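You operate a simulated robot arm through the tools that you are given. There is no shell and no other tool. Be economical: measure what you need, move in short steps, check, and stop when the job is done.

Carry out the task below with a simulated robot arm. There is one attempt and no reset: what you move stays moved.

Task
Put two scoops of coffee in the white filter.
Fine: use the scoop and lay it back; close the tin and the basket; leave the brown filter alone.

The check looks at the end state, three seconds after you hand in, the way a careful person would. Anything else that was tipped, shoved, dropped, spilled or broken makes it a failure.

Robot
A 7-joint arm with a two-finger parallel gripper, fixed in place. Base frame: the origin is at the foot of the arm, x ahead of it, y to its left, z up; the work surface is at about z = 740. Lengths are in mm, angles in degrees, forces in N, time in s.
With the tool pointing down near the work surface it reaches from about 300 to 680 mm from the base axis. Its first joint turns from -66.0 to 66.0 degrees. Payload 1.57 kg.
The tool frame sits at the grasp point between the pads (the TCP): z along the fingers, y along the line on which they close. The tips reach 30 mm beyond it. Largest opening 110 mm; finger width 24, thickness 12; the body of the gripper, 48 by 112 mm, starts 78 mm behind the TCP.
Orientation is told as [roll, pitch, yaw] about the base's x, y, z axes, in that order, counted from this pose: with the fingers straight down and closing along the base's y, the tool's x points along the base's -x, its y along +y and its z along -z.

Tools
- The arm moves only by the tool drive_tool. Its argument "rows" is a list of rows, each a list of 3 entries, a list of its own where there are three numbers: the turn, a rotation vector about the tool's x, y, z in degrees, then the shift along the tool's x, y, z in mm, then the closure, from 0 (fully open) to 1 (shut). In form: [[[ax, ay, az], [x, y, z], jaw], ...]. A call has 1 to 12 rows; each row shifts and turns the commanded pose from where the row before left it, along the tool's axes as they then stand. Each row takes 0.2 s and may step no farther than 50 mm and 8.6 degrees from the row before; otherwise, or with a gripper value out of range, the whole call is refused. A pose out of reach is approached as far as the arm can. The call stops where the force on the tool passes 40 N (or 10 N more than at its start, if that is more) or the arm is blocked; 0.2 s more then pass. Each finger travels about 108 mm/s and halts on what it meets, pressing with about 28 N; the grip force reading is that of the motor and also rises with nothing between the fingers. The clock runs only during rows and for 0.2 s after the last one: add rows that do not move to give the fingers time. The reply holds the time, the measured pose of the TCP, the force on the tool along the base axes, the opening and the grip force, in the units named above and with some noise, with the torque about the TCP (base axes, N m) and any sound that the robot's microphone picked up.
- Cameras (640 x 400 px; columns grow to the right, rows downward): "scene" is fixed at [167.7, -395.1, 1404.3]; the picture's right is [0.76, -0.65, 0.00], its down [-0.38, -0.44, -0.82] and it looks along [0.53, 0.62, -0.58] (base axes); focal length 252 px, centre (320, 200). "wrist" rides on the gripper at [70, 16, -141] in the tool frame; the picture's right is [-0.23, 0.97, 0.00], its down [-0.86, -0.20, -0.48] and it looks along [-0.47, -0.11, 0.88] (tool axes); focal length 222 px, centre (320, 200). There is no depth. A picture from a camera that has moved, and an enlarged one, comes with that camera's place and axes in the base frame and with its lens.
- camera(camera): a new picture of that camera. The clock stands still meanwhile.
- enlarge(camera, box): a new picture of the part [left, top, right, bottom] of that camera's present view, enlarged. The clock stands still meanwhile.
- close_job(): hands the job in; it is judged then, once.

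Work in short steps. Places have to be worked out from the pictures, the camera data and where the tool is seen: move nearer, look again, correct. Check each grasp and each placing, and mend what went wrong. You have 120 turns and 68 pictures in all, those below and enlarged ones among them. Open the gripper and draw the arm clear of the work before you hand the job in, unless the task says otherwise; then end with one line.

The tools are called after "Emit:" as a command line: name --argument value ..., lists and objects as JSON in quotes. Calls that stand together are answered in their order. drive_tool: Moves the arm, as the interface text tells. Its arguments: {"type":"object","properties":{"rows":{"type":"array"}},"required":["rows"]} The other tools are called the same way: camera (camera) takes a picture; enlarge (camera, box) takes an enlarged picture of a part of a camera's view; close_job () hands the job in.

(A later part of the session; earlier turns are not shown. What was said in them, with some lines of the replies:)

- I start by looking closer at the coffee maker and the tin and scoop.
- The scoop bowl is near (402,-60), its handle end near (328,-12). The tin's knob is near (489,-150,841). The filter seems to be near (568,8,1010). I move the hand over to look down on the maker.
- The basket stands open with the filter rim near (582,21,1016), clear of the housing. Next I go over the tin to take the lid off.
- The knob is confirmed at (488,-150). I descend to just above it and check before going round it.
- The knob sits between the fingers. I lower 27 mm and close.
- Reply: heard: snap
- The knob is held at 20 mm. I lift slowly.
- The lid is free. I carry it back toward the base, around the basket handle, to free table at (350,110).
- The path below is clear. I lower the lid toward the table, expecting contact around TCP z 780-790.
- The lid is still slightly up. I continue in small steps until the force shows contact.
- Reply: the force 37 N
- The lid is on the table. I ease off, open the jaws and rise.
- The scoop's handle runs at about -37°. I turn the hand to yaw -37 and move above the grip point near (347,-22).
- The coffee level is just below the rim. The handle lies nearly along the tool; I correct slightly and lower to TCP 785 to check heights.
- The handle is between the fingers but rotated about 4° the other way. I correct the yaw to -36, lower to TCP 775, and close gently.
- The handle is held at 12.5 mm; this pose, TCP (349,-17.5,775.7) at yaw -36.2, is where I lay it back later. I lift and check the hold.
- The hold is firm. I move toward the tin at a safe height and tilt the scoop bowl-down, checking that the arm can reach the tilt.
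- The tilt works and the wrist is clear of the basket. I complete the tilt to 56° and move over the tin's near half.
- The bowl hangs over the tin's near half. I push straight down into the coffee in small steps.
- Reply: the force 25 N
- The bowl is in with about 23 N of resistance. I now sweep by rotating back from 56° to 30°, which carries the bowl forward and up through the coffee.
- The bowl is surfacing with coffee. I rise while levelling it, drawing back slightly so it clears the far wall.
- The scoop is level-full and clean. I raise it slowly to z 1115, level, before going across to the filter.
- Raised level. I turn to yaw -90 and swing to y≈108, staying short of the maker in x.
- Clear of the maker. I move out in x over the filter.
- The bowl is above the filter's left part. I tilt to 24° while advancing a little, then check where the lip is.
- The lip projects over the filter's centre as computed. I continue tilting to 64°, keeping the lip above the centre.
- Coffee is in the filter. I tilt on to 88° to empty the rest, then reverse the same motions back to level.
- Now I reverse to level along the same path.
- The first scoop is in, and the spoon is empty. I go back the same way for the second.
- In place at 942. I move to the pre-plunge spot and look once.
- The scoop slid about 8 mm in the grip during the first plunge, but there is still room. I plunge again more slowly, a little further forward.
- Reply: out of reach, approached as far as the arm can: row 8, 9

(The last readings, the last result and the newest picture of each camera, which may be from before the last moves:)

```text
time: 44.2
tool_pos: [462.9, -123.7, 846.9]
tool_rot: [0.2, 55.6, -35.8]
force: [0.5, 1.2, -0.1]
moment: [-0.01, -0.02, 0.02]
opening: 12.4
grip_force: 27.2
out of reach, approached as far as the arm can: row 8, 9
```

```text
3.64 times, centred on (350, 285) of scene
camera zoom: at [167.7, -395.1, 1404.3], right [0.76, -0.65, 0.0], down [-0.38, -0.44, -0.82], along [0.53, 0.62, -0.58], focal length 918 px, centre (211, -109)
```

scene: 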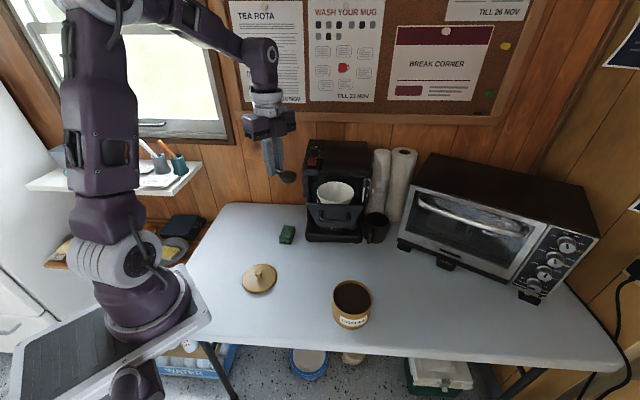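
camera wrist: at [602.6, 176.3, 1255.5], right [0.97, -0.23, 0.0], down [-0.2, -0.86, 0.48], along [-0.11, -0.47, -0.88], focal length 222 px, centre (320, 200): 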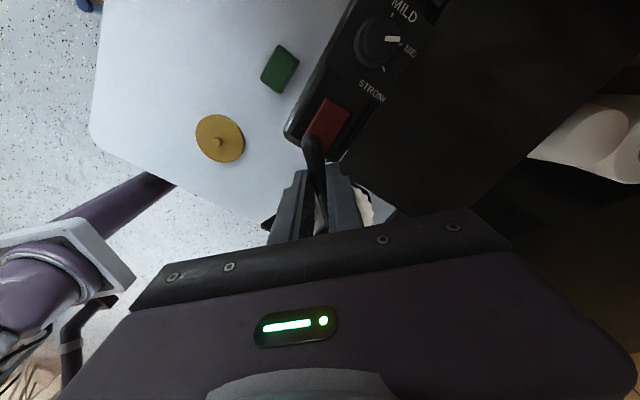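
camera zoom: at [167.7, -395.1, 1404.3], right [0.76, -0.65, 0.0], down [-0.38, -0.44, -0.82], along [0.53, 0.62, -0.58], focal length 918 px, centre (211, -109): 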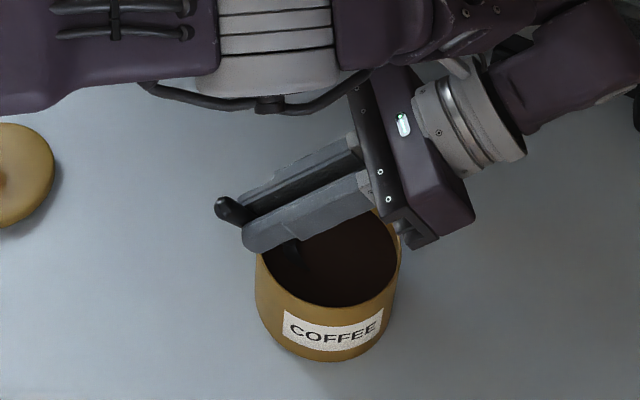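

The arm reached its limit at this tilt (z 847). Less tilt is easier, so I start the sweep by rotating to 45° at z ≈ 840.

Emit:
drive_tool --rows '[[[0, -4, 0], [0.8, 0, -0.5], 1], [[0, -4, 0], [0.8, 0, -0.5], 1], [[0, -3, 0], [0, 0, 0], 1], [[0, 0, 0], [0, 0, 0], 1]]'

Emit:
enlarge --camera "scene" --box '[290, 230, 410, 340]'

```text
time: 45.2
tool_pos: [463.0, -123.8, 849.2]
tool_rot: [0.1, 45.2, -35.9]
force: [-0.4, 0.8, 0.6]
moment: [0.02, 0.03, 0.04]
opening: 12.6
grip_force: 27.9
```

```text
3.64 times, centred on (350, 285) of scene
camera zoom: at [167.7, -395.1, 1404.3], right [0.76, -0.65, 0.0], down [-0.38, -0.44, -0.82], along [0.53, 0.62, -0.58], focal length 918 px, centre (211, -109)
```

zoom: 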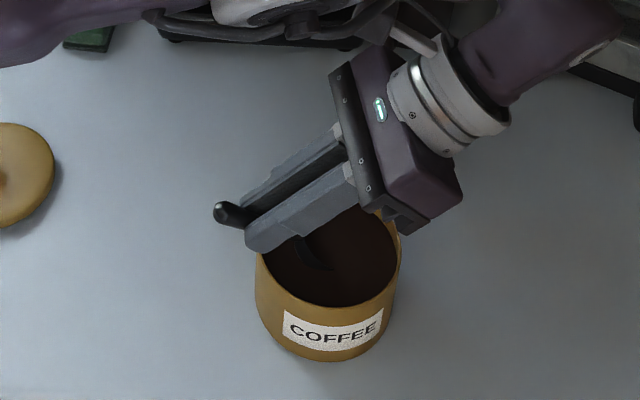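

At 45°, z 849. I go 8 mm further down.

Emit:
drive_tool --rows '[[[0, 0, 0], [-2.8, 0, 2.8], 1], [[0, 0, 0], [-2.9, 0, 2.9], 1], [[0, 0, 0], [0, 0, 0], 1]]'

```text
time: 46.0
tool_pos: [463.2, -124.3, 842.0]
tool_rot: [0.0, 45.0, -36.0]
force: [-0.3, 0.0, 10.5]
moment: [-0.04, 0.14, -0.09]
opening: 12.7
grip_force: 28.1
```

Submerged with 10 N. I sweep by rotating to 31° with a small forward push.

Emit:
drive_tool --rows '[[[0, -4.7, 0], [-1.5, 0, -2.3], 1], [[0, -4.7, 0], [-1.7, 0, -2.1], 1], [[0, -4.7, 0], [-1.8, 0, -2], 1], [[0, 0, 0], [0, 0, 0], 1]]'

Emit:
enlarge --camera "scene" --box '[320, 270, 380, 330]'

```text
time: 47.0
tool_pos: [470.0, -130.0, 842.2]
tool_rot: [0.0, 30.8, -35.9]
force: [2.0, 0.6, 10.0]
moment: [0.12, -0.08, -0.04]
opening: 12.2
grip_force: 27.9
```

```text
6.67 times, centred on (350, 300) of scene
camera zoom: at [167.6, -395.1, 1404.3], right [0.76, -0.65, 0.0], down [-0.38, -0.44, -0.82], along [0.53, 0.62, -0.58], focal length 1683 px, centre (120, -467)
```

zoom: 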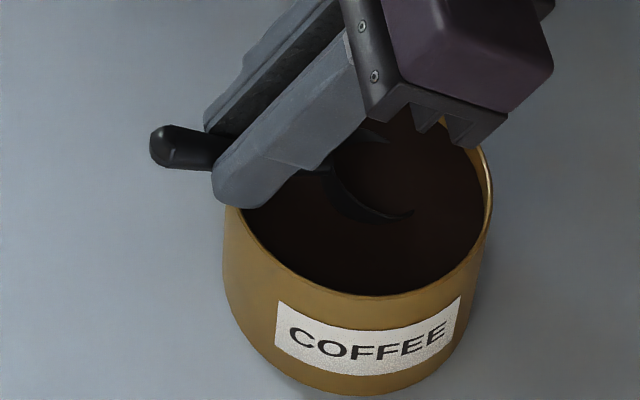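

The bowl is well in the coffee. I level out while rising as before.

Emit:
drive_tool --rows '[[[0, -6, 0], [8.6, 0, -6.5], 1], [[0, -6, 0], [8.7, 0, -9.2], 1], [[0, -6, 0], [8.4, 0, -11.9], 1], [[0, -6, 0], [5.1, 0, -13.2], 1], [[0, -6.8, 0], [1.7, 0, -13.9], 1], [[0, 0, 0], [0, 0, 0], 1]]'

Emit:
enlarge --camera "scene" --box '[290, 230, 410, 340]'

```text
time: 48.4
tool_pos: [457.9, -121.1, 907.8]
tool_rot: [0.0, 0.1, -36.0]
force: [-0.8, 0.5, 0.3]
moment: [-0.02, 0.0, 0.02]
opening: 12.5
grip_force: 28.4
```

```text
3.64 times, centred on (350, 285) of scene
camera zoom: at [167.7, -395.1, 1404.3], right [0.76, -0.65, 0.0], down [-0.38, -0.44, -0.82], along [0.53, 0.62, -0.58], focal length 918 px, centre (211, -109)
```

zoom: 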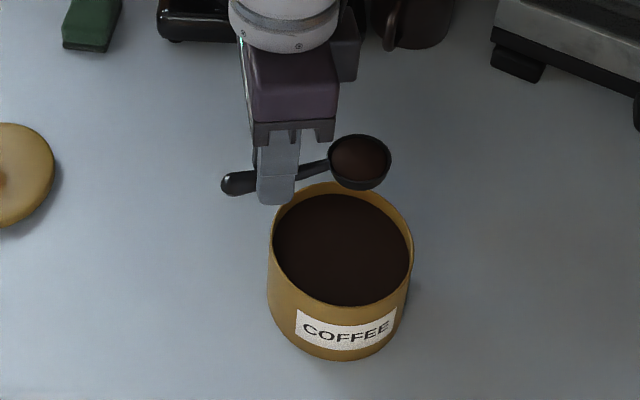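

Full again. The tin moved about 9 mm; I will account for that. I raise the scoop slowly, level.

Emit:
drive_tool --rows '[[[0, 0, 0], [0, 0, -15], 1], [[0, 0, 0], [0, 0, -30], 1], [[0, 0, 0], [0, 0, -36], 1], [[0, 0, 0], [0, 0, -36], 1], [[0, 0, 0], [0, 0, -36], 1], [[0, 0, 0], [0, 0, -34], 1], [[0, 0, 0], [0, 0, -20], 1], [[0, 0, 0], [0, 0, 0], 1]]'

Emit:
drive_tool --rows '[[[0, 0, 7.7], [0, 0, 0], 1], [[0, 0, 7.7], [0, 0, 0], 1], [[0, 0, 7.7], [0, 0, 0], 1], [[0, 0, 7.7], [0, 0, 0], 1], [[0, 0, 7.7], [0, 0, 0], 1], [[0, 0, 7.7], [0, 0, 0], 1], [[0, 0, 7.8], [0, 0, 0], 1], [[0, 0, 0], [38, -3, 0], 1], [[0, 0, 0], [44, -3, 0], 1], [[0, 0, 0], [48, 0, 0], 1], [[0, 0, 0], [46, 0, 0], 1], [[0, 0, 0], [43, 0, 0], 1]]'

```text
time: 50.2
tool_pos: [459.0, -120.8, 1113.1]
tool_rot: [0.0, 0.2, -36.1]
force: [1.0, 0.4, -0.2]
moment: [-0.04, 0.01, 0.02]
opening: 12.6
grip_force: 27.9
```

```text
time: 52.8
tool_pos: [452.1, 98.0, 1114.6]
tool_rot: [-0.1, 0.1, -90.0]
force: [0.0, -0.2, 0.4]
moment: [0.01, 0.0, 0.04]
opening: 12.6
grip_force: 27.6
```

Now out over the filter and tilt to 24°.

Emit:
drive_tool --rows '[[[0, 0, 0], [0, 30, 0], 1], [[0, 0, 0], [0, 40, 0], 1], [[0, 0, 0], [0, 40, 0], 1], [[0, 0, 0], [0, 23, 0], 1], [[0, 0, 0], [0, 0, 0], 1], [[0, 8, 0], [-4, 0, 0], 1], [[0, 8, 0], [-4, 0, -1], 1], [[0, 8, 0], [-4, 0, -1], 1], [[0, 0, 0], [0, 0, 0], 1]]'

Emit:
enlarge --camera "scene" --box '[300, 130, 390, 220]'

```text
time: 54.8
tool_pos: [584.6, 84.2, 1113.4]
tool_rot: [-0.2, 24.2, -90.0]
force: [-1.0, 0.3, -0.5]
moment: [0.02, -0.02, 0.0]
opening: 12.3
grip_force: 27.8
```

```text
4.44 times, centred on (345, 175) of scene
camera zoom: at [167.7, -395.1, 1404.3], right [0.76, -0.65, 0.0], down [-0.38, -0.44, -0.82], along [0.53, 0.62, -0.58], focal length 1122 px, centre (209, 311)
```

zoom: 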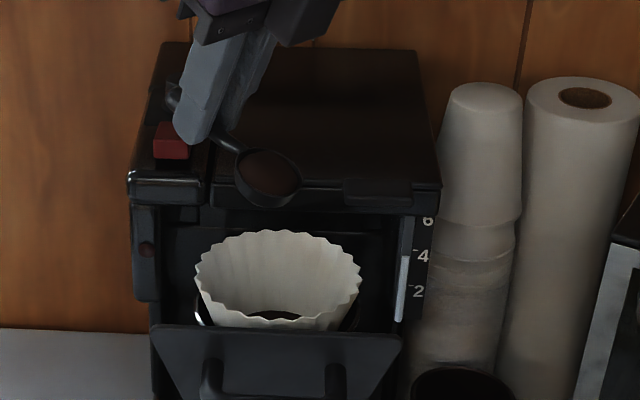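

The lip is over the centre again. I pour, going to 88°.

Emit:
drive_tool --rows '[[[0, 8, 0], [-5, 0, -2.2], 1], [[0, 8, 0], [-6, 0, -4], 1], [[0, 8, 0], [-6, 0, -5.5], 1], [[0, 8, 0], [-6, 0, -7.6], 1], [[0, 8, 0], [-5.6, 0, -9.4], 1], [[0, 8, 0], [-5.2, 0, -10.2], 1], [[0, 8, 0], [-3.8, 0, -11], 1], [[0, 8, 0], [-2.1, 0, -11.5], 1], [[0, 0, 0], [0, 0, 0], 1], [[0, 0, 0], [0, 0, 0], 1]]'

Emit:
drive_tool --rows '[[[0, -8, 0], [0.4, 0, 12.3], 1], [[0, -8, 0], [2.1, 0, 12], 1], [[0, -8, 0], [3.7, 0, 11.3], 1], [[0, -8, 0], [5, 0, 10.3], 1], [[0, -8, 0], [6, 0, 8.9], 1], [[0, -8, 0], [6.5, 0, 7.2], 1], [[0, -8, 0], [6.6, 0, 5.5], 1], [[0, -8, 0], [6.2, 0, 3.9], 1], [[0, -8, 0], [5.5, 0, 2.4], 1], [[0, -8, 0], [4.8, 0, 1.4], 1], [[0, -8, 0], [3, 0, 0.4], 1]]'

Emit:
enlarge --camera "scene" --box '[280, 110, 410, 240]'

```text
time: 57.0
tool_pos: [585.5, 8.8, 1115.1]
tool_rot: [-4.5, 88.2, -94.5]
force: [-0.4, -0.1, -0.9]
moment: [0.0, 0.02, -0.02]
opening: 12.4
grip_force: 28.1
```

```text
time: 59.4
tool_pos: [585.2, 106.9, 1115.5]
tool_rot: [-0.1, -0.1, -90.0]
force: [0.8, -0.7, -1.8]
moment: [0.01, 0.02, -0.02]
opening: 12.6
grip_force: 27.7
```

```text
3.08 times, centred on (345, 175) of scene
camera zoom: at [167.7, -395.1, 1404.3], right [0.76, -0.65, 0.0], down [-0.38, -0.44, -0.82], along [0.53, 0.62, -0.58], focal length 777 px, centre (243, 277)
```

zoom: 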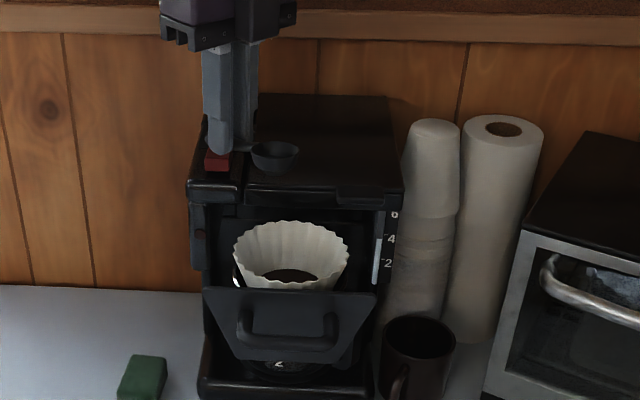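

Both scoops are in and the spoon is empty. I take it back above its resting place.

Emit:
drive_tool --rows '[[[0, 0, 0], [0, -45, 0], 1], [[0, 0, 0], [0, -45, 0], 1], [[0, 0, 0], [0, -45, 0], 1], [[0, 0, 0], [-40, -30, 0], 1], [[0, 0, 0], [-40, -30, 0], 1], [[0, 0, -8.2], [-40, -30, 0], 1], [[0, 0, -8.2], [-9, 0, 0], 1], [[0, 0, -8.2], [0, 0, 30], 1], [[0, 0, -8.2], [0, 0, 30], 1], [[0, 0, -8.2], [0, 0, 40], 1], [[0, 0, -8.2], [0, 0, 40], 1], [[0, 0, -4.7], [0, 0, 40], 1]]'

```text
time: 62.0
tool_pos: [360.4, -21.4, 935.7]
tool_rot: [0.0, 0.2, -35.9]
force: [-0.2, -0.3, 0.1]
moment: [-0.03, 0.0, -0.02]
opening: 12.5
grip_force: 28.0
```

I lower to z 790, just above the table, and check the picture.

Emit:
drive_tool --rows '[[[0, 0, 0], [1.6, -3.6, 40], 1], [[0, 0, 0], [0, 0, 45], 1], [[0, 0, 0], [0, 0, 40], 1], [[0, 0, 0], [0, 0, 20], 1], [[0, 0, 0], [0, 0, 0], 1]]'

Emit:
enlarge --camera "scene" --box '[260, 250, 400, 340]'

```text
time: 63.2
tool_pos: [357.4, -22.5, 790.1]
tool_rot: [0.0, 0.3, -36.0]
force: [0.3, 0.8, -0.1]
moment: [0.01, 0.0, -0.03]
opening: 12.7
grip_force: 27.9
```

```text
4.44 times, centred on (330, 295) of scene
camera zoom: at [167.7, -395.1, 1404.3], right [0.76, -0.65, 0.0], down [-0.38, -0.44, -0.82], along [0.53, 0.62, -0.58], focal length 1122 px, centre (276, -222)
```

zoom: 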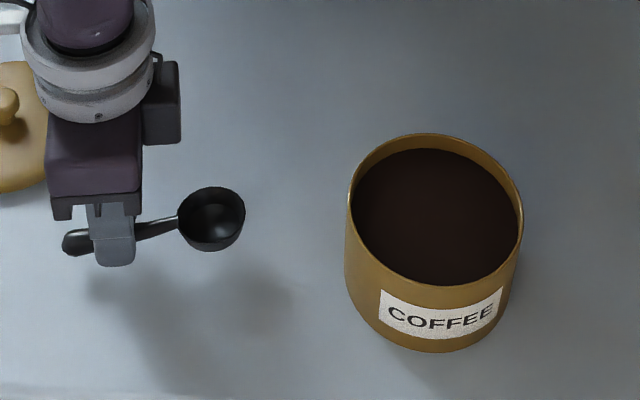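

Everything looks right. I lower in small steps until contact.

Emit:
drive_tool --rows '[[[0, 0, 0], [0, 0, 8], 1], [[0, 0, 0], [0, 0, 4], 1], [[0, 0, 0], [0, 0, 1.5], 1], [[0, 0, 0], [0, 0, 0], 1]]'

```text
time: 64.2
tool_pos: [357.2, -22.0, 777.4]
tool_rot: [0.0, 0.2, -36.1]
force: [0.4, 0.6, 0.4]
moment: [-0.01, 0.02, 0.03]
opening: 12.8
grip_force: 27.9
```

Emit:
drive_tool --rows '[[[0, 0, 0], [0, 0, 1], 1], [[0, 0, 0], [0, 0, 1], 1], [[0, 0, 0], [0, 0, 0], 1]]'

```text
time: 65.0
tool_pos: [357.5, -23.6, 775.6]
tool_rot: [0.0, 0.2, -36.1]
force: [1.5, -0.8, 19.3]
moment: [0.24, 0.36, -0.02]
opening: 12.8
grip_force: 28.4
```

The scoop touches down. I ease off 0.5 mm, open and check.

Emit:
drive_tool --rows '[[[0, 0, 0], [0, 0, -0.5], 0.95], [[0, 0, 0], [0, 0, 0], 0.85], [[0, 0, 0], [0, 0, 0], 0.78], [[0, 0, 0], [0, 0, 0], 0.72], [[0, 0, 0], [0, 0, 0], 0.7], [[0, 0, 0], [0, 0, -20], 0.7], [[0, 0, 0], [0, 0, -45], 0.7], [[0, 0, 0], [0, 0, -45], 0.7], [[0, 0, 0], [0, 0, -45], 0.6]]'

Emit:
enlarge --camera "scene" --box '[260, 250, 400, 340]'

```text
time: 67.0
tool_pos: [358.1, -23.0, 930.1]
tool_rot: [0.0, 0.1, -36.0]
force: [1.0, -0.6, -1.0]
moment: [-0.01, -0.03, 0.02]
opening: 44.1
grip_force: 0.1
```

```text
4.44 times, centred on (330, 295) of scene
camera zoom: at [167.7, -395.1, 1404.3], right [0.76, -0.65, 0.0], down [-0.38, -0.44, -0.82], along [0.53, 0.62, -0.58], focal length 1122 px, centre (276, -222)
```

zoom: 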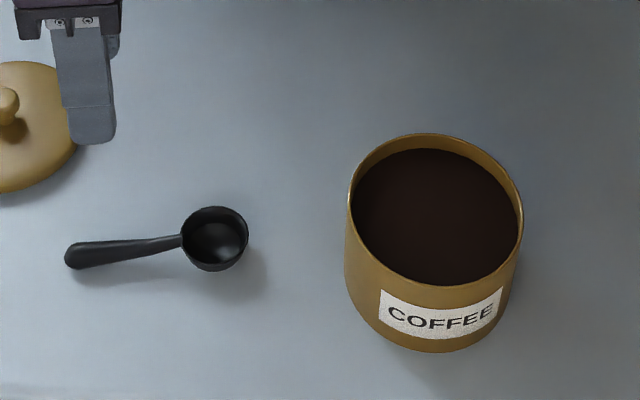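

The scoop is back as it was. Next is the lid: I turn to yaw 0 and go above its knob at (351,111).

Emit:
drive_tool --rows '[[[0, 0, -7.2], [0, 0, 0], 0.6], [[0, 0, -7.2], [0, 0, 0], 0.6], [[0, 0, -7.2], [0, 0, 0], 0.6], [[0, 0, -7.2], [0, 0, 0], 0.6], [[0, 0, -7.2], [0, 0, 0], 0.6], [[0, 0, 0], [7, 45, 0], 0.6], [[0, 0, 0], [0, 45, 0], 0.6], [[0, 0, 0], [0, 44, 40], 0.6], [[0, 0, 0], [0, 0, 40], 0.6], [[0, 0, 0], [0, 0, 30], 0.6]]'

Emit:
camera --camera "wrist"

```text
refused: row 8 steps farther than a row can; nothing moved
```

```text
20 pictures are left
camera wrist: at [311.8, 31.0, 1072.5], right [0.76, 0.65, 0.0], down [0.57, -0.67, 0.48], along [0.31, -0.36, -0.88], focal length 222 px, centre (320, 200)
```

wrist: 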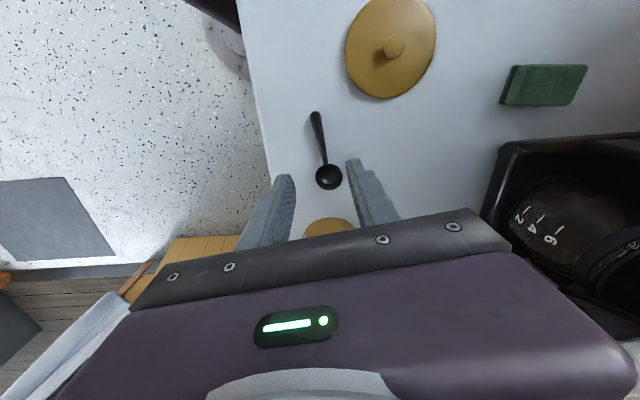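

The call was refused because one row was too long. I split that row and repeat.

Emit:
drive_tool --rows '[[[0, 0, -7.2], [0, 0, 0], 0.6], [[0, 0, -7.2], [0, 0, 0], 0.6], [[0, 0, -7.2], [0, 0, 0], 0.6], [[0, 0, -7.2], [0, 0, 0], 0.6], [[0, 0, -7.2], [0, 0, 0], 0.6], [[0, 0, 0], [7, 45, 0], 0.6], [[0, 0, 0], [0, 45, 0], 0.6], [[0, 0, 0], [0, 44, 0], 0.6], [[0, 0, 0], [0, 0, 45], 0.6], [[0, 0, 0], [0, 0, 45], 0.6], [[0, 0, 0], [0, 0, 20], 0.6], [[0, 0, 0], [0, 0, 0], 0.6]]'

Emit:
camera --camera "wrist"

```text
time: 69.6
tool_pos: [350.1, 111.2, 820.8]
tool_rot: [0.1, 0.1, -0.1]
force: [-0.4, 0.7, -0.6]
moment: [0.01, 0.0, -0.01]
opening: 43.8
grip_force: 0.1
```

```text
19 pictures are left
camera wrist: at [281.1, 126.7, 962.7], right [0.23, 0.97, 0.0], down [0.86, -0.2, 0.48], along [0.46, -0.11, -0.88], focal length 222 px, centre (320, 200)
```

wrist: 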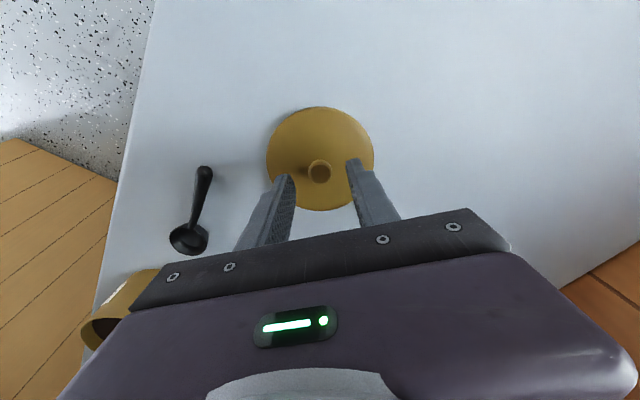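

The knob is centred. I lower, grip and lift the lid.

Emit:
drive_tool --rows '[[[0, 0, 0], [0, 0, 20], 0.6], [[0, 0, 0], [0, 0, 15], 0.6], [[0, 0, 0], [0, 0, 0], 0.8], [[0, 0, 0], [0, 0, 0], 1], [[0, 0, 0], [0, 0, 0], 1], [[0, 0, 0], [0, 0, -10], 1], [[0, 0, 0], [0, 0, -40], 1], [[0, 0, 0], [0, 0, -45], 1], [[0, 0, 0], [0, 0, -40], 1]]'

Emit:
drive_tool --rows '[[[0, 0, 0], [0, -45, 0], 1], [[0, 0, 0], [0, -45, 0], 1], [[0, 0, 0], [0, -45, 0], 1], [[0, 0, 0], [0, -45, 0], 1], [[0, 0, 0], [0, -45, 0], 1], [[0, 0, 0], [-20, -42, 0], 1], [[0, 0, 0], [-45, 0, 0], 1], [[0, 0, 0], [-45, 0, 0], 1], [[0, 0, 0], [-35, 0, 0], 1], [[0, 0, 0], [0, 0, 0], 1]]'

Emit:
enlarge --camera "scene" --box '[290, 230, 420, 340]'

Emit:
camera --camera "wrist"

```text
time: 71.6
tool_pos: [349.6, 109.9, 922.8]
tool_rot: [0.1, 0.3, 0.0]
force: [0.6, 0.3, -0.2]
moment: [0.03, -0.01, -0.01]
opening: 19.6
grip_force: 27.5
```

```text
time: 73.8
tool_pos: [495.5, -156.6, 921.0]
tool_rot: [0.1, 0.3, -0.2]
force: [0.7, 0.1, -0.1]
moment: [-0.03, -0.03, 0.02]
opening: 19.6
grip_force: 27.7
```

```text
3.64 times, centred on (355, 285) of scene
camera zoom: at [167.8, -395.1, 1404.3], right [0.76, -0.65, 0.0], down [-0.38, -0.44, -0.82], along [0.53, 0.62, -0.58], focal length 918 px, centre (193, -109)
```

zoom: 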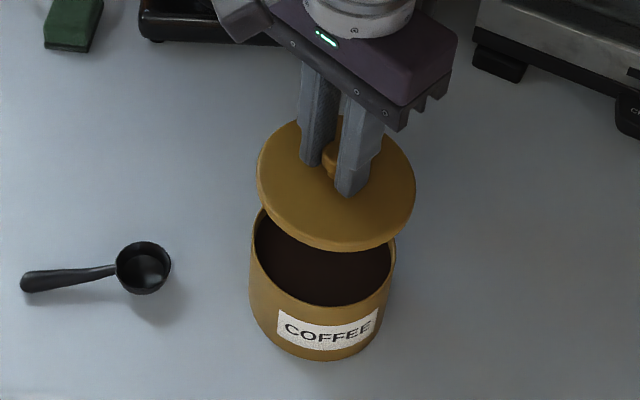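

```text
17 pictures are left
camera wrist: at [427.8, -141.2, 1062.0], right [0.23, 0.97, 0.0], down [0.86, -0.2, 0.48], along [0.46, -0.11, -0.88], focal length 222 px, centre (320, 200)
```

wrist: 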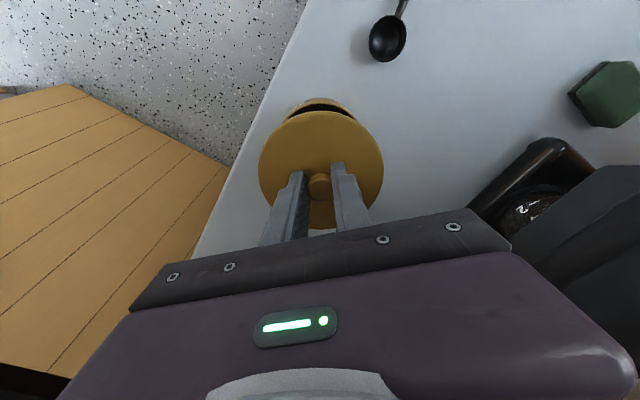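

The lid is aligned over the tin's new place at (496,-156). I lower to just above the rim and look.

Emit:
drive_tool --rows '[[[0, 0, 0], [0, 0, 25], 1], [[0, 0, 0], [0, 0, 22], 1], [[0, 0, 0], [0, 0, 0], 1]]'

Emit:
enlarge --camera "scene" --box '[310, 250, 390, 330]'

```text
time: 74.6
tool_pos: [495.4, -157.3, 873.3]
tool_rot: [0.2, 0.2, -0.1]
force: [0.8, 0.8, -0.5]
moment: [-0.02, 0.03, -0.02]
opening: 19.7
grip_force: 28.4
```

```text
5.00 times, centred on (350, 290) of scene
camera zoom: at [167.8, -395.1, 1404.3], right [0.76, -0.65, 0.0], down [-0.38, -0.44, -0.82], along [0.53, 0.62, -0.58], focal length 1262 px, centre (170, -250)
```

zoom: 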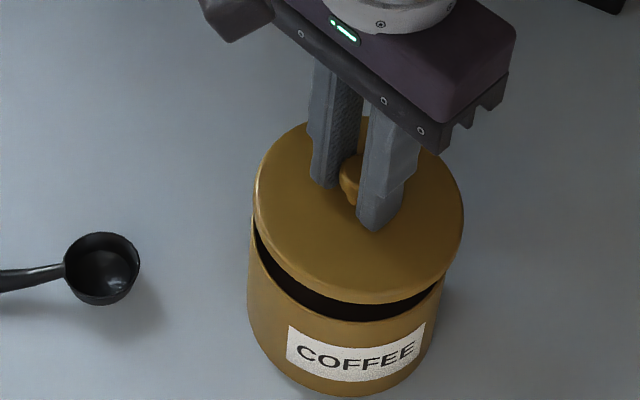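

The lid looks about 2.5 mm too far picture-right. I correct that and lower in small steps.

Emit:
drive_tool --rows '[[[0, 0, 0], [1.5, 1.8, 0], 1], [[0, 0, 0], [0, 0, 5], 1], [[0, 0, 0], [0, 0, 4], 1], [[0, 0, 0], [0, 0, 0], 1]]'

Emit:
enlarge --camera "scene" --box '[310, 250, 390, 330]'

```text
time: 75.6
tool_pos: [494.5, -154.7, 864.1]
tool_rot: [0.1, 0.3, -0.1]
force: [-0.7, 0.4, 0.2]
moment: [-0.02, 0.01, -0.02]
opening: 19.4
grip_force: 27.9
```

```text
5.00 times, centred on (350, 290) of scene
camera zoom: at [167.8, -395.1, 1404.3], right [0.76, -0.65, 0.0], down [-0.38, -0.44, -0.82], along [0.53, 0.62, -0.58], focal length 1262 px, centre (170, -250)
```

zoom: 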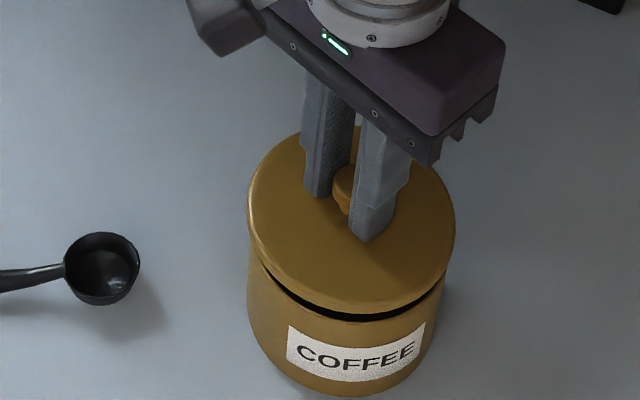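

Now it looks aligned. I continue down to the seating height of about 858.

Emit:
drive_tool --rows '[[[0, 0, 0], [0, 0, 3], 1], [[0, 0, 0], [0, 0, 1.5], 1], [[0, 0, 0], [0, 0, 1], 1], [[0, 0, 0], [0, 0, 0], 1]]'

Emit:
enlarge --camera "scene" --box '[310, 250, 390, 330]'

```text
time: 76.6
tool_pos: [494.2, -155.2, 858.3]
tool_rot: [0.1, 0.2, -0.1]
force: [0.6, -0.1, -0.1]
moment: [-0.02, -0.01, 0.0]
opening: 19.6
grip_force: 27.9
```

```text
5.00 times, centred on (350, 290) of scene
camera zoom: at [167.8, -395.1, 1404.3], right [0.76, -0.65, 0.0], down [-0.38, -0.44, -0.82], along [0.53, 0.62, -0.58], focal length 1262 px, centre (170, -250)
```

zoom: 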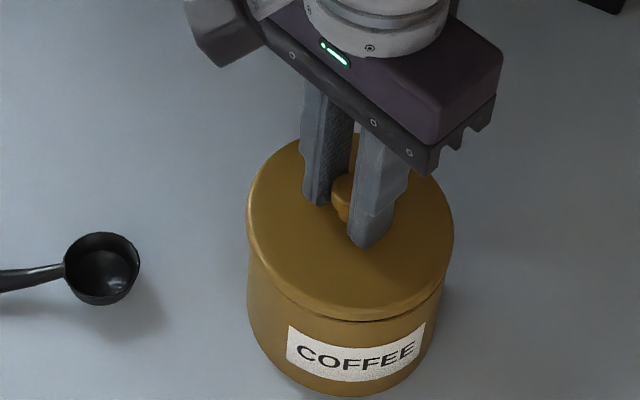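

There is still a thin gap and no force. I press on by 1 mm steps.

Emit:
drive_tool --rows '[[[0, 0, 0], [0, 0, 1], 1], [[0, 0, 0], [0, 0, 1], 1], [[0, 0, 0], [0, 0, 0], 1]]'

```text
time: 77.4
tool_pos: [492.9, -155.1, 857.2]
tool_rot: [0.1, 0.2, -0.1]
force: [0.6, -0.2, -0.4]
moment: [0.02, -0.01, -0.02]
opening: 19.5
grip_force: 27.9
```

Emit:
drive_tool --rows '[[[0, 0, 0], [0, 0, 1], 1], [[0, 0, 0], [0, 0, 1], 1], [[0, 0, 0], [0, 0, 0], 1]]'

Emit:
enlarge --camera "scene" --box '[310, 250, 390, 330]'

```text
time: 78.2
tool_pos: [494.0, -155.0, 853.6]
tool_rot: [0.1, 0.2, -0.1]
force: [0.2, 0.4, -1.0]
moment: [-0.01, -0.03, 0.01]
opening: 19.6
grip_force: 27.9
```

```text
5.00 times, centred on (350, 290) of scene
camera zoom: at [167.8, -395.1, 1404.3], right [0.76, -0.65, 0.0], down [-0.38, -0.44, -0.82], along [0.53, 0.62, -0.58], focal length 1262 px, centre (170, -250)
```

zoom: 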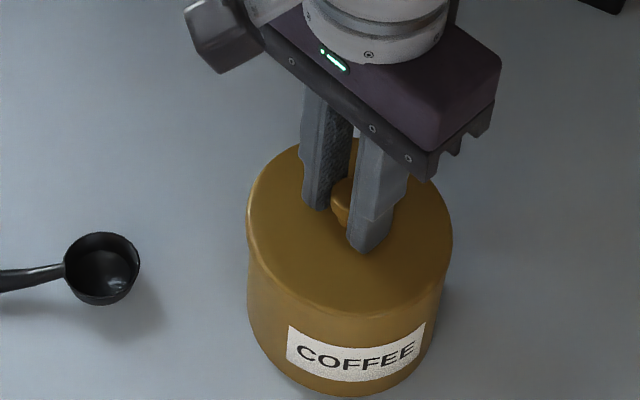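

No gap is visible any more. I keep going by 1 mm until the force confirms seating.

Emit:
drive_tool --rows '[[[0, 0, 0], [0, 0, 1], 1], [[0, 0, 0], [0, 0, 1], 1], [[0, 0, 0], [0, 0, 0], 1]]'

```text
time: 79.0
tool_pos: [494.3, -154.2, 853.9]
tool_rot: [0.1, 0.2, -0.1]
force: [-2.9, -3.6, 24.4]
moment: [-0.1, 0.07, 0.0]
opening: 19.6
grip_force: 28.3
heard: snap
```

The snap says the lid has seated. I ease off, open and rise.

Emit:
drive_tool --rows '[[[0, 0, 0], [0, 0, -0.5], 1], [[0, 0, 0], [0, 0, 0], 0.75], [[0, 0, 0], [0, 0, 0], 0.6], [[0, 0, 0], [0, 0, 0], 0.6], [[0, 0, 0], [0, 0, -20], 0.6], [[0, 0, 0], [0, 0, -40], 0.6], [[0, 0, 0], [30, 0, -40], 0.6], [[0, 0, 0], [40, 0, 0], 0.6]]'

Emit:
enlarge --camera "scene" --box '[290, 240, 410, 340]'

Emit:
enlarge --camera "scene" --box '[290, 140, 400, 260]'

```text
time: 80.8
tool_pos: [423.0, -154.8, 954.3]
tool_rot: [0.1, 0.1, -0.2]
force: [0.3, -0.6, 0.0]
moment: [0.03, -0.03, -0.02]
opening: 44.0
grip_force: 0.0
```

```text
4.00 times, centred on (350, 290) of scene
camera zoom: at [167.8, -395.1, 1404.3], right [0.76, -0.65, 0.0], down [-0.38, -0.44, -0.82], along [0.53, 0.62, -0.58], focal length 1010 px, centre (200, -160)
```

zoom: 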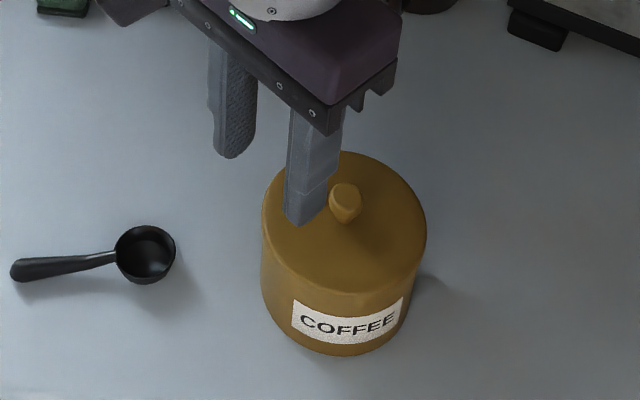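

```text
3.33 times, centred on (345, 200) of scene
camera zoom: at [167.8, -395.1, 1404.3], right [0.76, -0.65, 0.0], down [-0.38, -0.44, -0.82], along [0.53, 0.62, -0.58], focal length 842 px, centre (237, 200)
```

zoom: 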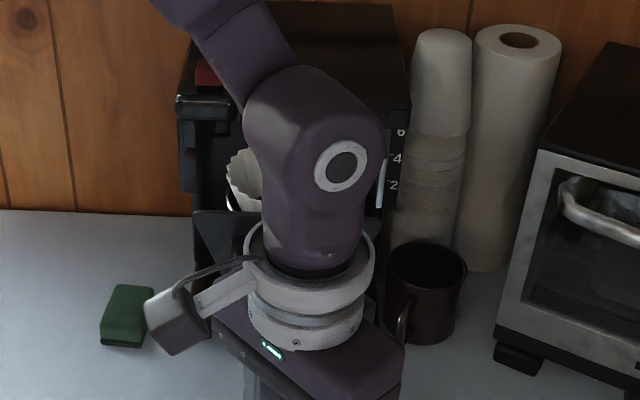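

The tin is closed. For the basket, I put its handle bar near (516,-50,982) and its slide direction along (0.67,0.74). I close the fingers, rise, and turn to yaw 48 behind it.

Emit:
drive_tool --rows '[[[0, 0, -8], [0, 0, -20], 1], [[0, 0, -8], [0, 0, -24], 1], [[0, 0, -8], [0, 0, 0], 1], [[0, 0, -8], [0, 0, 0], 1], [[0, 0, -8], [0, 0, 0], 1], [[0, 0, -8], [0, 0, 0], 1], [[0, 0, 0], [-20, 2, 0], 1], [[0, 0, 0], [0, 0, 0], 1]]'

Emit:
camera --camera "wrist"

Emit:
camera --camera "scene"

```text
time: 82.6
tool_pos: [436.5, -138.3, 998.1]
tool_rot: [0.2, 0.0, 47.8]
force: [-0.7, -0.6, 0.8]
moment: [-0.02, 0.03, -0.01]
opening: 0.1
grip_force: 21.6
```

```text
10 pictures are left
camera wrist: at [378.9, -180.1, 1139.4], right [-0.57, 0.82, 0.0], down [0.72, 0.5, 0.48], along [0.39, 0.27, -0.88], focal length 222 px, centre (320, 200)
```

wrist: 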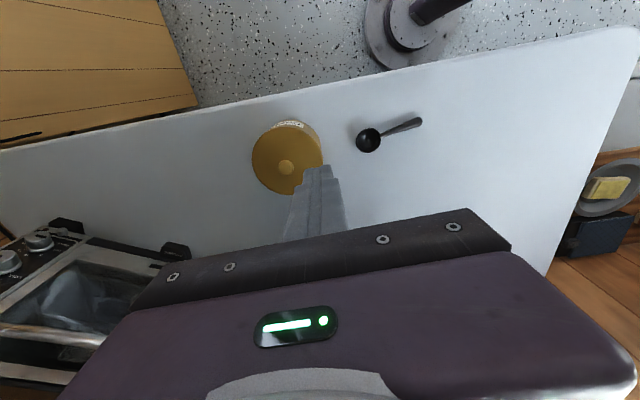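

```text
9 pictures are left
```

scene: 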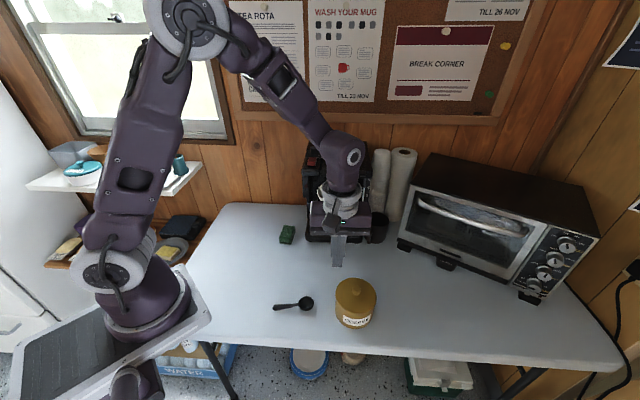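

The hand is lined up on the handle bar. I advance 80 mm and look.

Emit:
drive_tool --rows '[[[0, 0, 0], [-30, 0, 0], 1], [[0, 0, 0], [-30, 0, 0], 1], [[0, 0, 0], [-20, 0, 0], 1], [[0, 0, 0], [0, 0, 0], 1]]'

Emit:
enlarge --camera "scene" --box '[280, 140, 400, 260]'

```text
time: 83.6
tool_pos: [491.2, -76.9, 998.6]
tool_rot: [0.3, 0.1, 47.9]
force: [0.2, 0.5, 0.2]
moment: [0.01, 0.01, 0.02]
opening: 0.0
grip_force: 21.6
```

```text
3.33 times, centred on (340, 200) of scene
camera zoom: at [167.8, -395.1, 1404.3], right [0.76, -0.65, 0.0], down [-0.38, -0.44, -0.82], along [0.53, 0.62, -0.58], focal length 842 px, centre (253, 200)
```

zoom: 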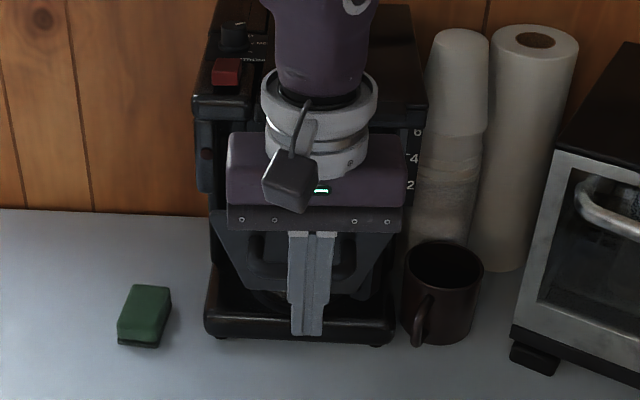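

The fingers are a touch right of the handle's middle. I shift 6 mm left and push in 8 mm steps.

Emit:
drive_tool --rows '[[[0, 0, 0], [-5, 6, 0], 1], [[0, 0, 0], [-8, 0, 0], 1], [[0, 0, 0], [-8, 0, 0], 1], [[0, 0, 0], [-8, 0, 0], 1], [[0, 0, 0], [-8, 0, 0], 1]]'

```text
time: 84.8
tool_pos: [509.8, -47.8, 998.2]
tool_rot: [0.2, -0.1, 47.9]
force: [0.4, -0.8, -0.3]
moment: [-0.01, 0.04, -0.03]
opening: 0.0
grip_force: 21.6
```

No force yet beyond the expected contact point, so I look.

Emit:
enlarge --camera "scene" --box '[280, 140, 400, 260]'

```text
3.33 times, centred on (340, 200) of scene
camera zoom: at [167.7, -395.1, 1404.3], right [0.76, -0.65, 0.0], down [-0.38, -0.44, -0.82], along [0.53, 0.62, -0.58], focal length 842 px, centre (253, 200)
```

zoom: 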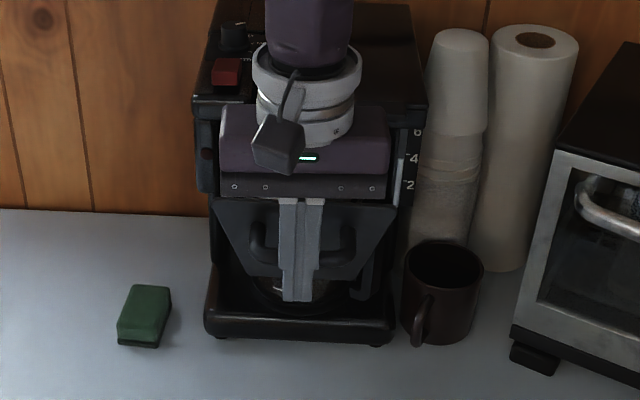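

The plate has moved in already: the drawer slides easily. I keep pushing.

Emit:
drive_tool --rows '[[[0, 0, 0], [-8, 0, 0], 1], [[0, 0, 0], [-8, 0, 0], 1], [[0, 0, 0], [-8, 0, 0], 1], [[0, 0, 0], [-8, 0, 0], 1], [[0, 0, 0], [-8, 0, 0], 1], [[0, 0, 0], [-6, 0, 0], 1]]'

Emit:
enlarge --camera "scene" --box '[280, 140, 400, 260]'

```text
time: 86.2
tool_pos: [541.7, -12.8, 997.6]
tool_rot: [0.2, -0.1, 47.9]
force: [-0.7, -0.4, 0.3]
moment: [0.0, -0.05, -0.02]
opening: 0.0
grip_force: 21.2
```

```text
3.33 times, centred on (340, 200) of scene
camera zoom: at [167.7, -395.1, 1404.3], right [0.76, -0.65, 0.0], down [-0.38, -0.44, -0.82], along [0.53, 0.62, -0.58], focal length 842 px, centre (253, 200)
```

zoom: 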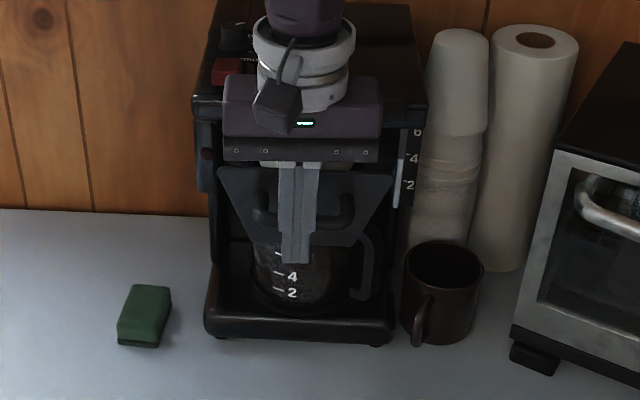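

It is sliding in well, straight. I continue.

Emit:
drive_tool --rows '[[[0, 0, 0], [-8, 0, 0], 1], [[0, 0, 0], [-8, 0, 0], 1], [[0, 0, 0], [-8, 0, 0], 1], [[0, 0, 0], [-6, 0, 0], 1], [[0, 0, 0], [-5, 0, 0], 1], [[0, 0, 0], [-4, 0, 0], 1]]'

Emit:
enlarge --camera "scene" --box '[280, 140, 400, 260]'

```text
time: 87.6
tool_pos: [566.9, 15.9, 997.7]
tool_rot: [0.2, 0.0, 47.8]
force: [0.2, -0.5, -0.1]
moment: [-0.01, -0.01, 0.0]
opening: 0.0
grip_force: 21.7
```

```text
3.33 times, centred on (340, 200) of scene
camera zoom: at [167.7, -395.1, 1404.3], right [0.76, -0.65, 0.0], down [-0.38, -0.44, -0.82], along [0.53, 0.62, -0.58], focal length 842 px, centre (253, 200)
```

zoom: 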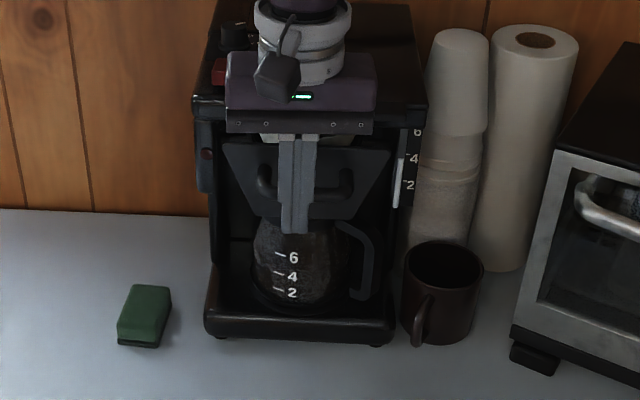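

The filter is still visible behind the plate. I push on in smaller steps until resistance.

Emit:
drive_tool --rows '[[[0, 0, 0], [-6, 0, 0], 1], [[0, 0, 0], [-6, 0, 0], 1], [[0, 0, 0], [-5, 0, 0], 1], [[0, 0, 0], [-4, 0, 0], 1], [[0, 0, 0], [-4, 0, 0], 1], [[0, 0, 0], [-4, 0, 0], 1]]'

```text
time: 89.0
tool_pos: [587.2, 37.4, 997.0]
tool_rot: [0.2, 0.0, 47.8]
force: [0.2, 0.1, -0.6]
moment: [0.01, 0.02, -0.01]
opening: 0.0
grip_force: 21.2
```

Emit:
drive_tool --rows '[[[0, 0, 0], [-4, 0, 0], 1], [[0, 0, 0], [-4, 0, 0], 1], [[0, 0, 0], [-3, 0, 0], 1], [[0, 0, 0], [-3, 0, 0], 1]]'

Emit:
enlarge --camera "scene" --box '[280, 140, 400, 260]'

```text
time: 89.8
tool_pos: [590.7, 40.5, 996.4]
tool_rot: [0.5, 1.0, 47.5]
force: [-6.5, -6.0, 1.6]
moment: [0.03, 0.09, -0.01]
opening: 0.0
grip_force: 21.3
stopped in row 4: the force on the tool passed its limit at 45 N (the readings are from after the stop); the commanded pose is now the measured one
```

```text
3.33 times, centred on (340, 200) of scene
camera zoom: at [167.5, -395.3, 1404.2], right [0.76, -0.65, 0.0], down [-0.38, -0.44, -0.82], along [0.53, 0.62, -0.58], focal length 842 px, centre (253, 200)
```

zoom: 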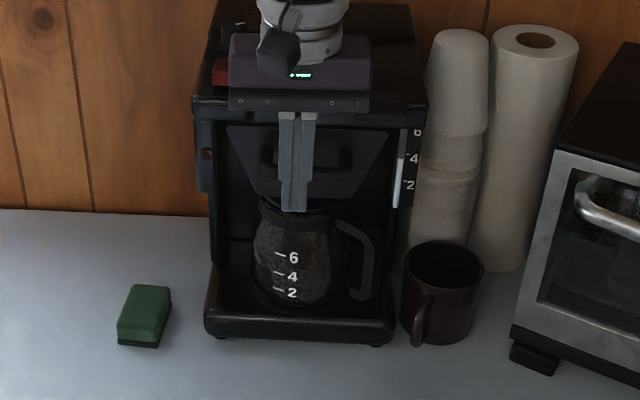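

The basket met its stop (45 N). I draw back straight and check.

Emit:
drive_tool --rows '[[[0, 0, 0], [10, 0, 0], 1], [[0, 0, 0], [30, 0, 0], 1], [[0, 0, 0], [45, 0, 0], 1], [[0, 0, 0], [45, 0, 0], 1], [[0, 0, 0], [45, 0, 0], 1], [[0, 0, 0], [45, 0, -10], 0.7], [[0, 0, 0], [0, 0, -45], 0.4], [[0, 0, 0], [0, 0, -45], 0], [[0, 0, 0], [30, 20, -30], 0], [[0, 0, 0], [30, 20, -30], 0], [[0, 0, 0], [0, 0, 0], 0]]'

Emit:
enlarge --camera "scene" --box '[280, 130, 400, 250]'

Emit:
camera --camera "scene"

```text
time: 92.2
tool_pos: [374.1, -137.4, 1160.4]
tool_rot: [0.5, 0.8, 47.6]
force: [-0.3, 0.3, -0.5]
moment: [0.02, 0.02, -0.05]
opening: 110.2
grip_force: 0.0
```

```text
3.33 times, centred on (340, 190) of scene
camera zoom: at [167.7, -395.1, 1404.3], right [0.76, -0.65, 0.0], down [-0.38, -0.44, -0.82], along [0.53, 0.62, -0.58], focal length 842 px, centre (253, 233)
```

zoom: 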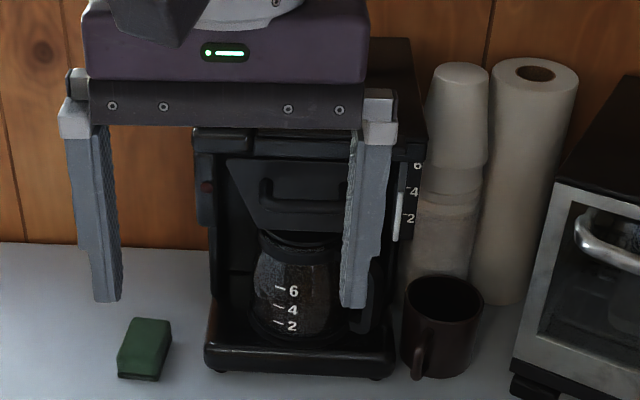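

```text
2 pictures are left
```

scene: 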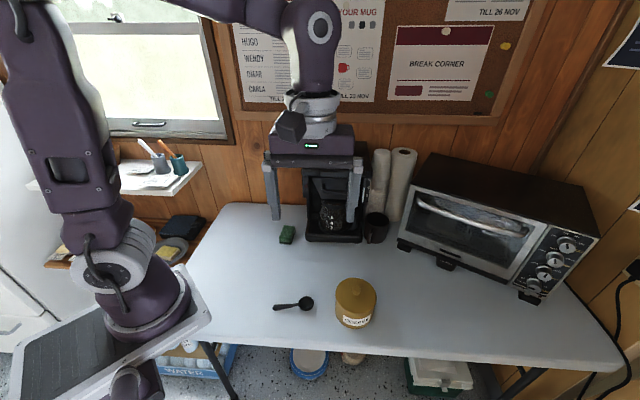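

The basket is closed and the maker has not moved. I move the arm aside and take a last look at the maker.

Emit:
drive_tool --rows '[[[0, 0, 0], [0, 20, -40], 0], [[0, 0, 0], [0, 20, -40], 0], [[0, 0, 0], [0, 45, -20], 0], [[0, 0, 0], [0, 0, 0], 0]]'

Emit:
enlarge --camera "scene" --box '[260, 130, 400, 340]'

```text
time: 93.2
tool_pos: [312.3, -80.4, 1260.7]
tool_rot: [0.4, 0.8, 47.7]
force: [-1.0, -0.4, 0.1]
moment: [0.02, 0.01, -0.02]
opening: 109.9
grip_force: 0.0
```

```text
1.90 times, centred on (330, 235) of scene
camera zoom: at [167.7, -395.1, 1404.3], right [0.76, -0.65, 0.0], down [-0.38, -0.44, -0.82], along [0.53, 0.62, -0.58], focal length 481 px, centre (301, 133)
```

zoom: 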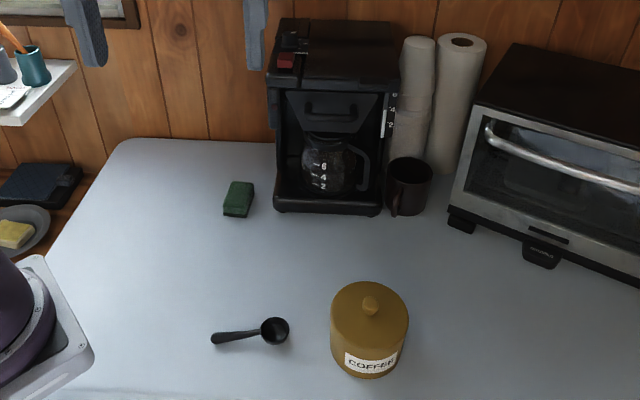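

The basket and tin are closed, the scoop is laid back, I see no spilled coffee, and the arm is clear. I hand in.

Emit:
close_job

```text
The job is handed in.
```

I put two level scoops of coffee in the white filter, laid the scoop back in its place, closed the tin and the basket, and did not touch a brown filter; the tin ended about 9 mm from where it started.
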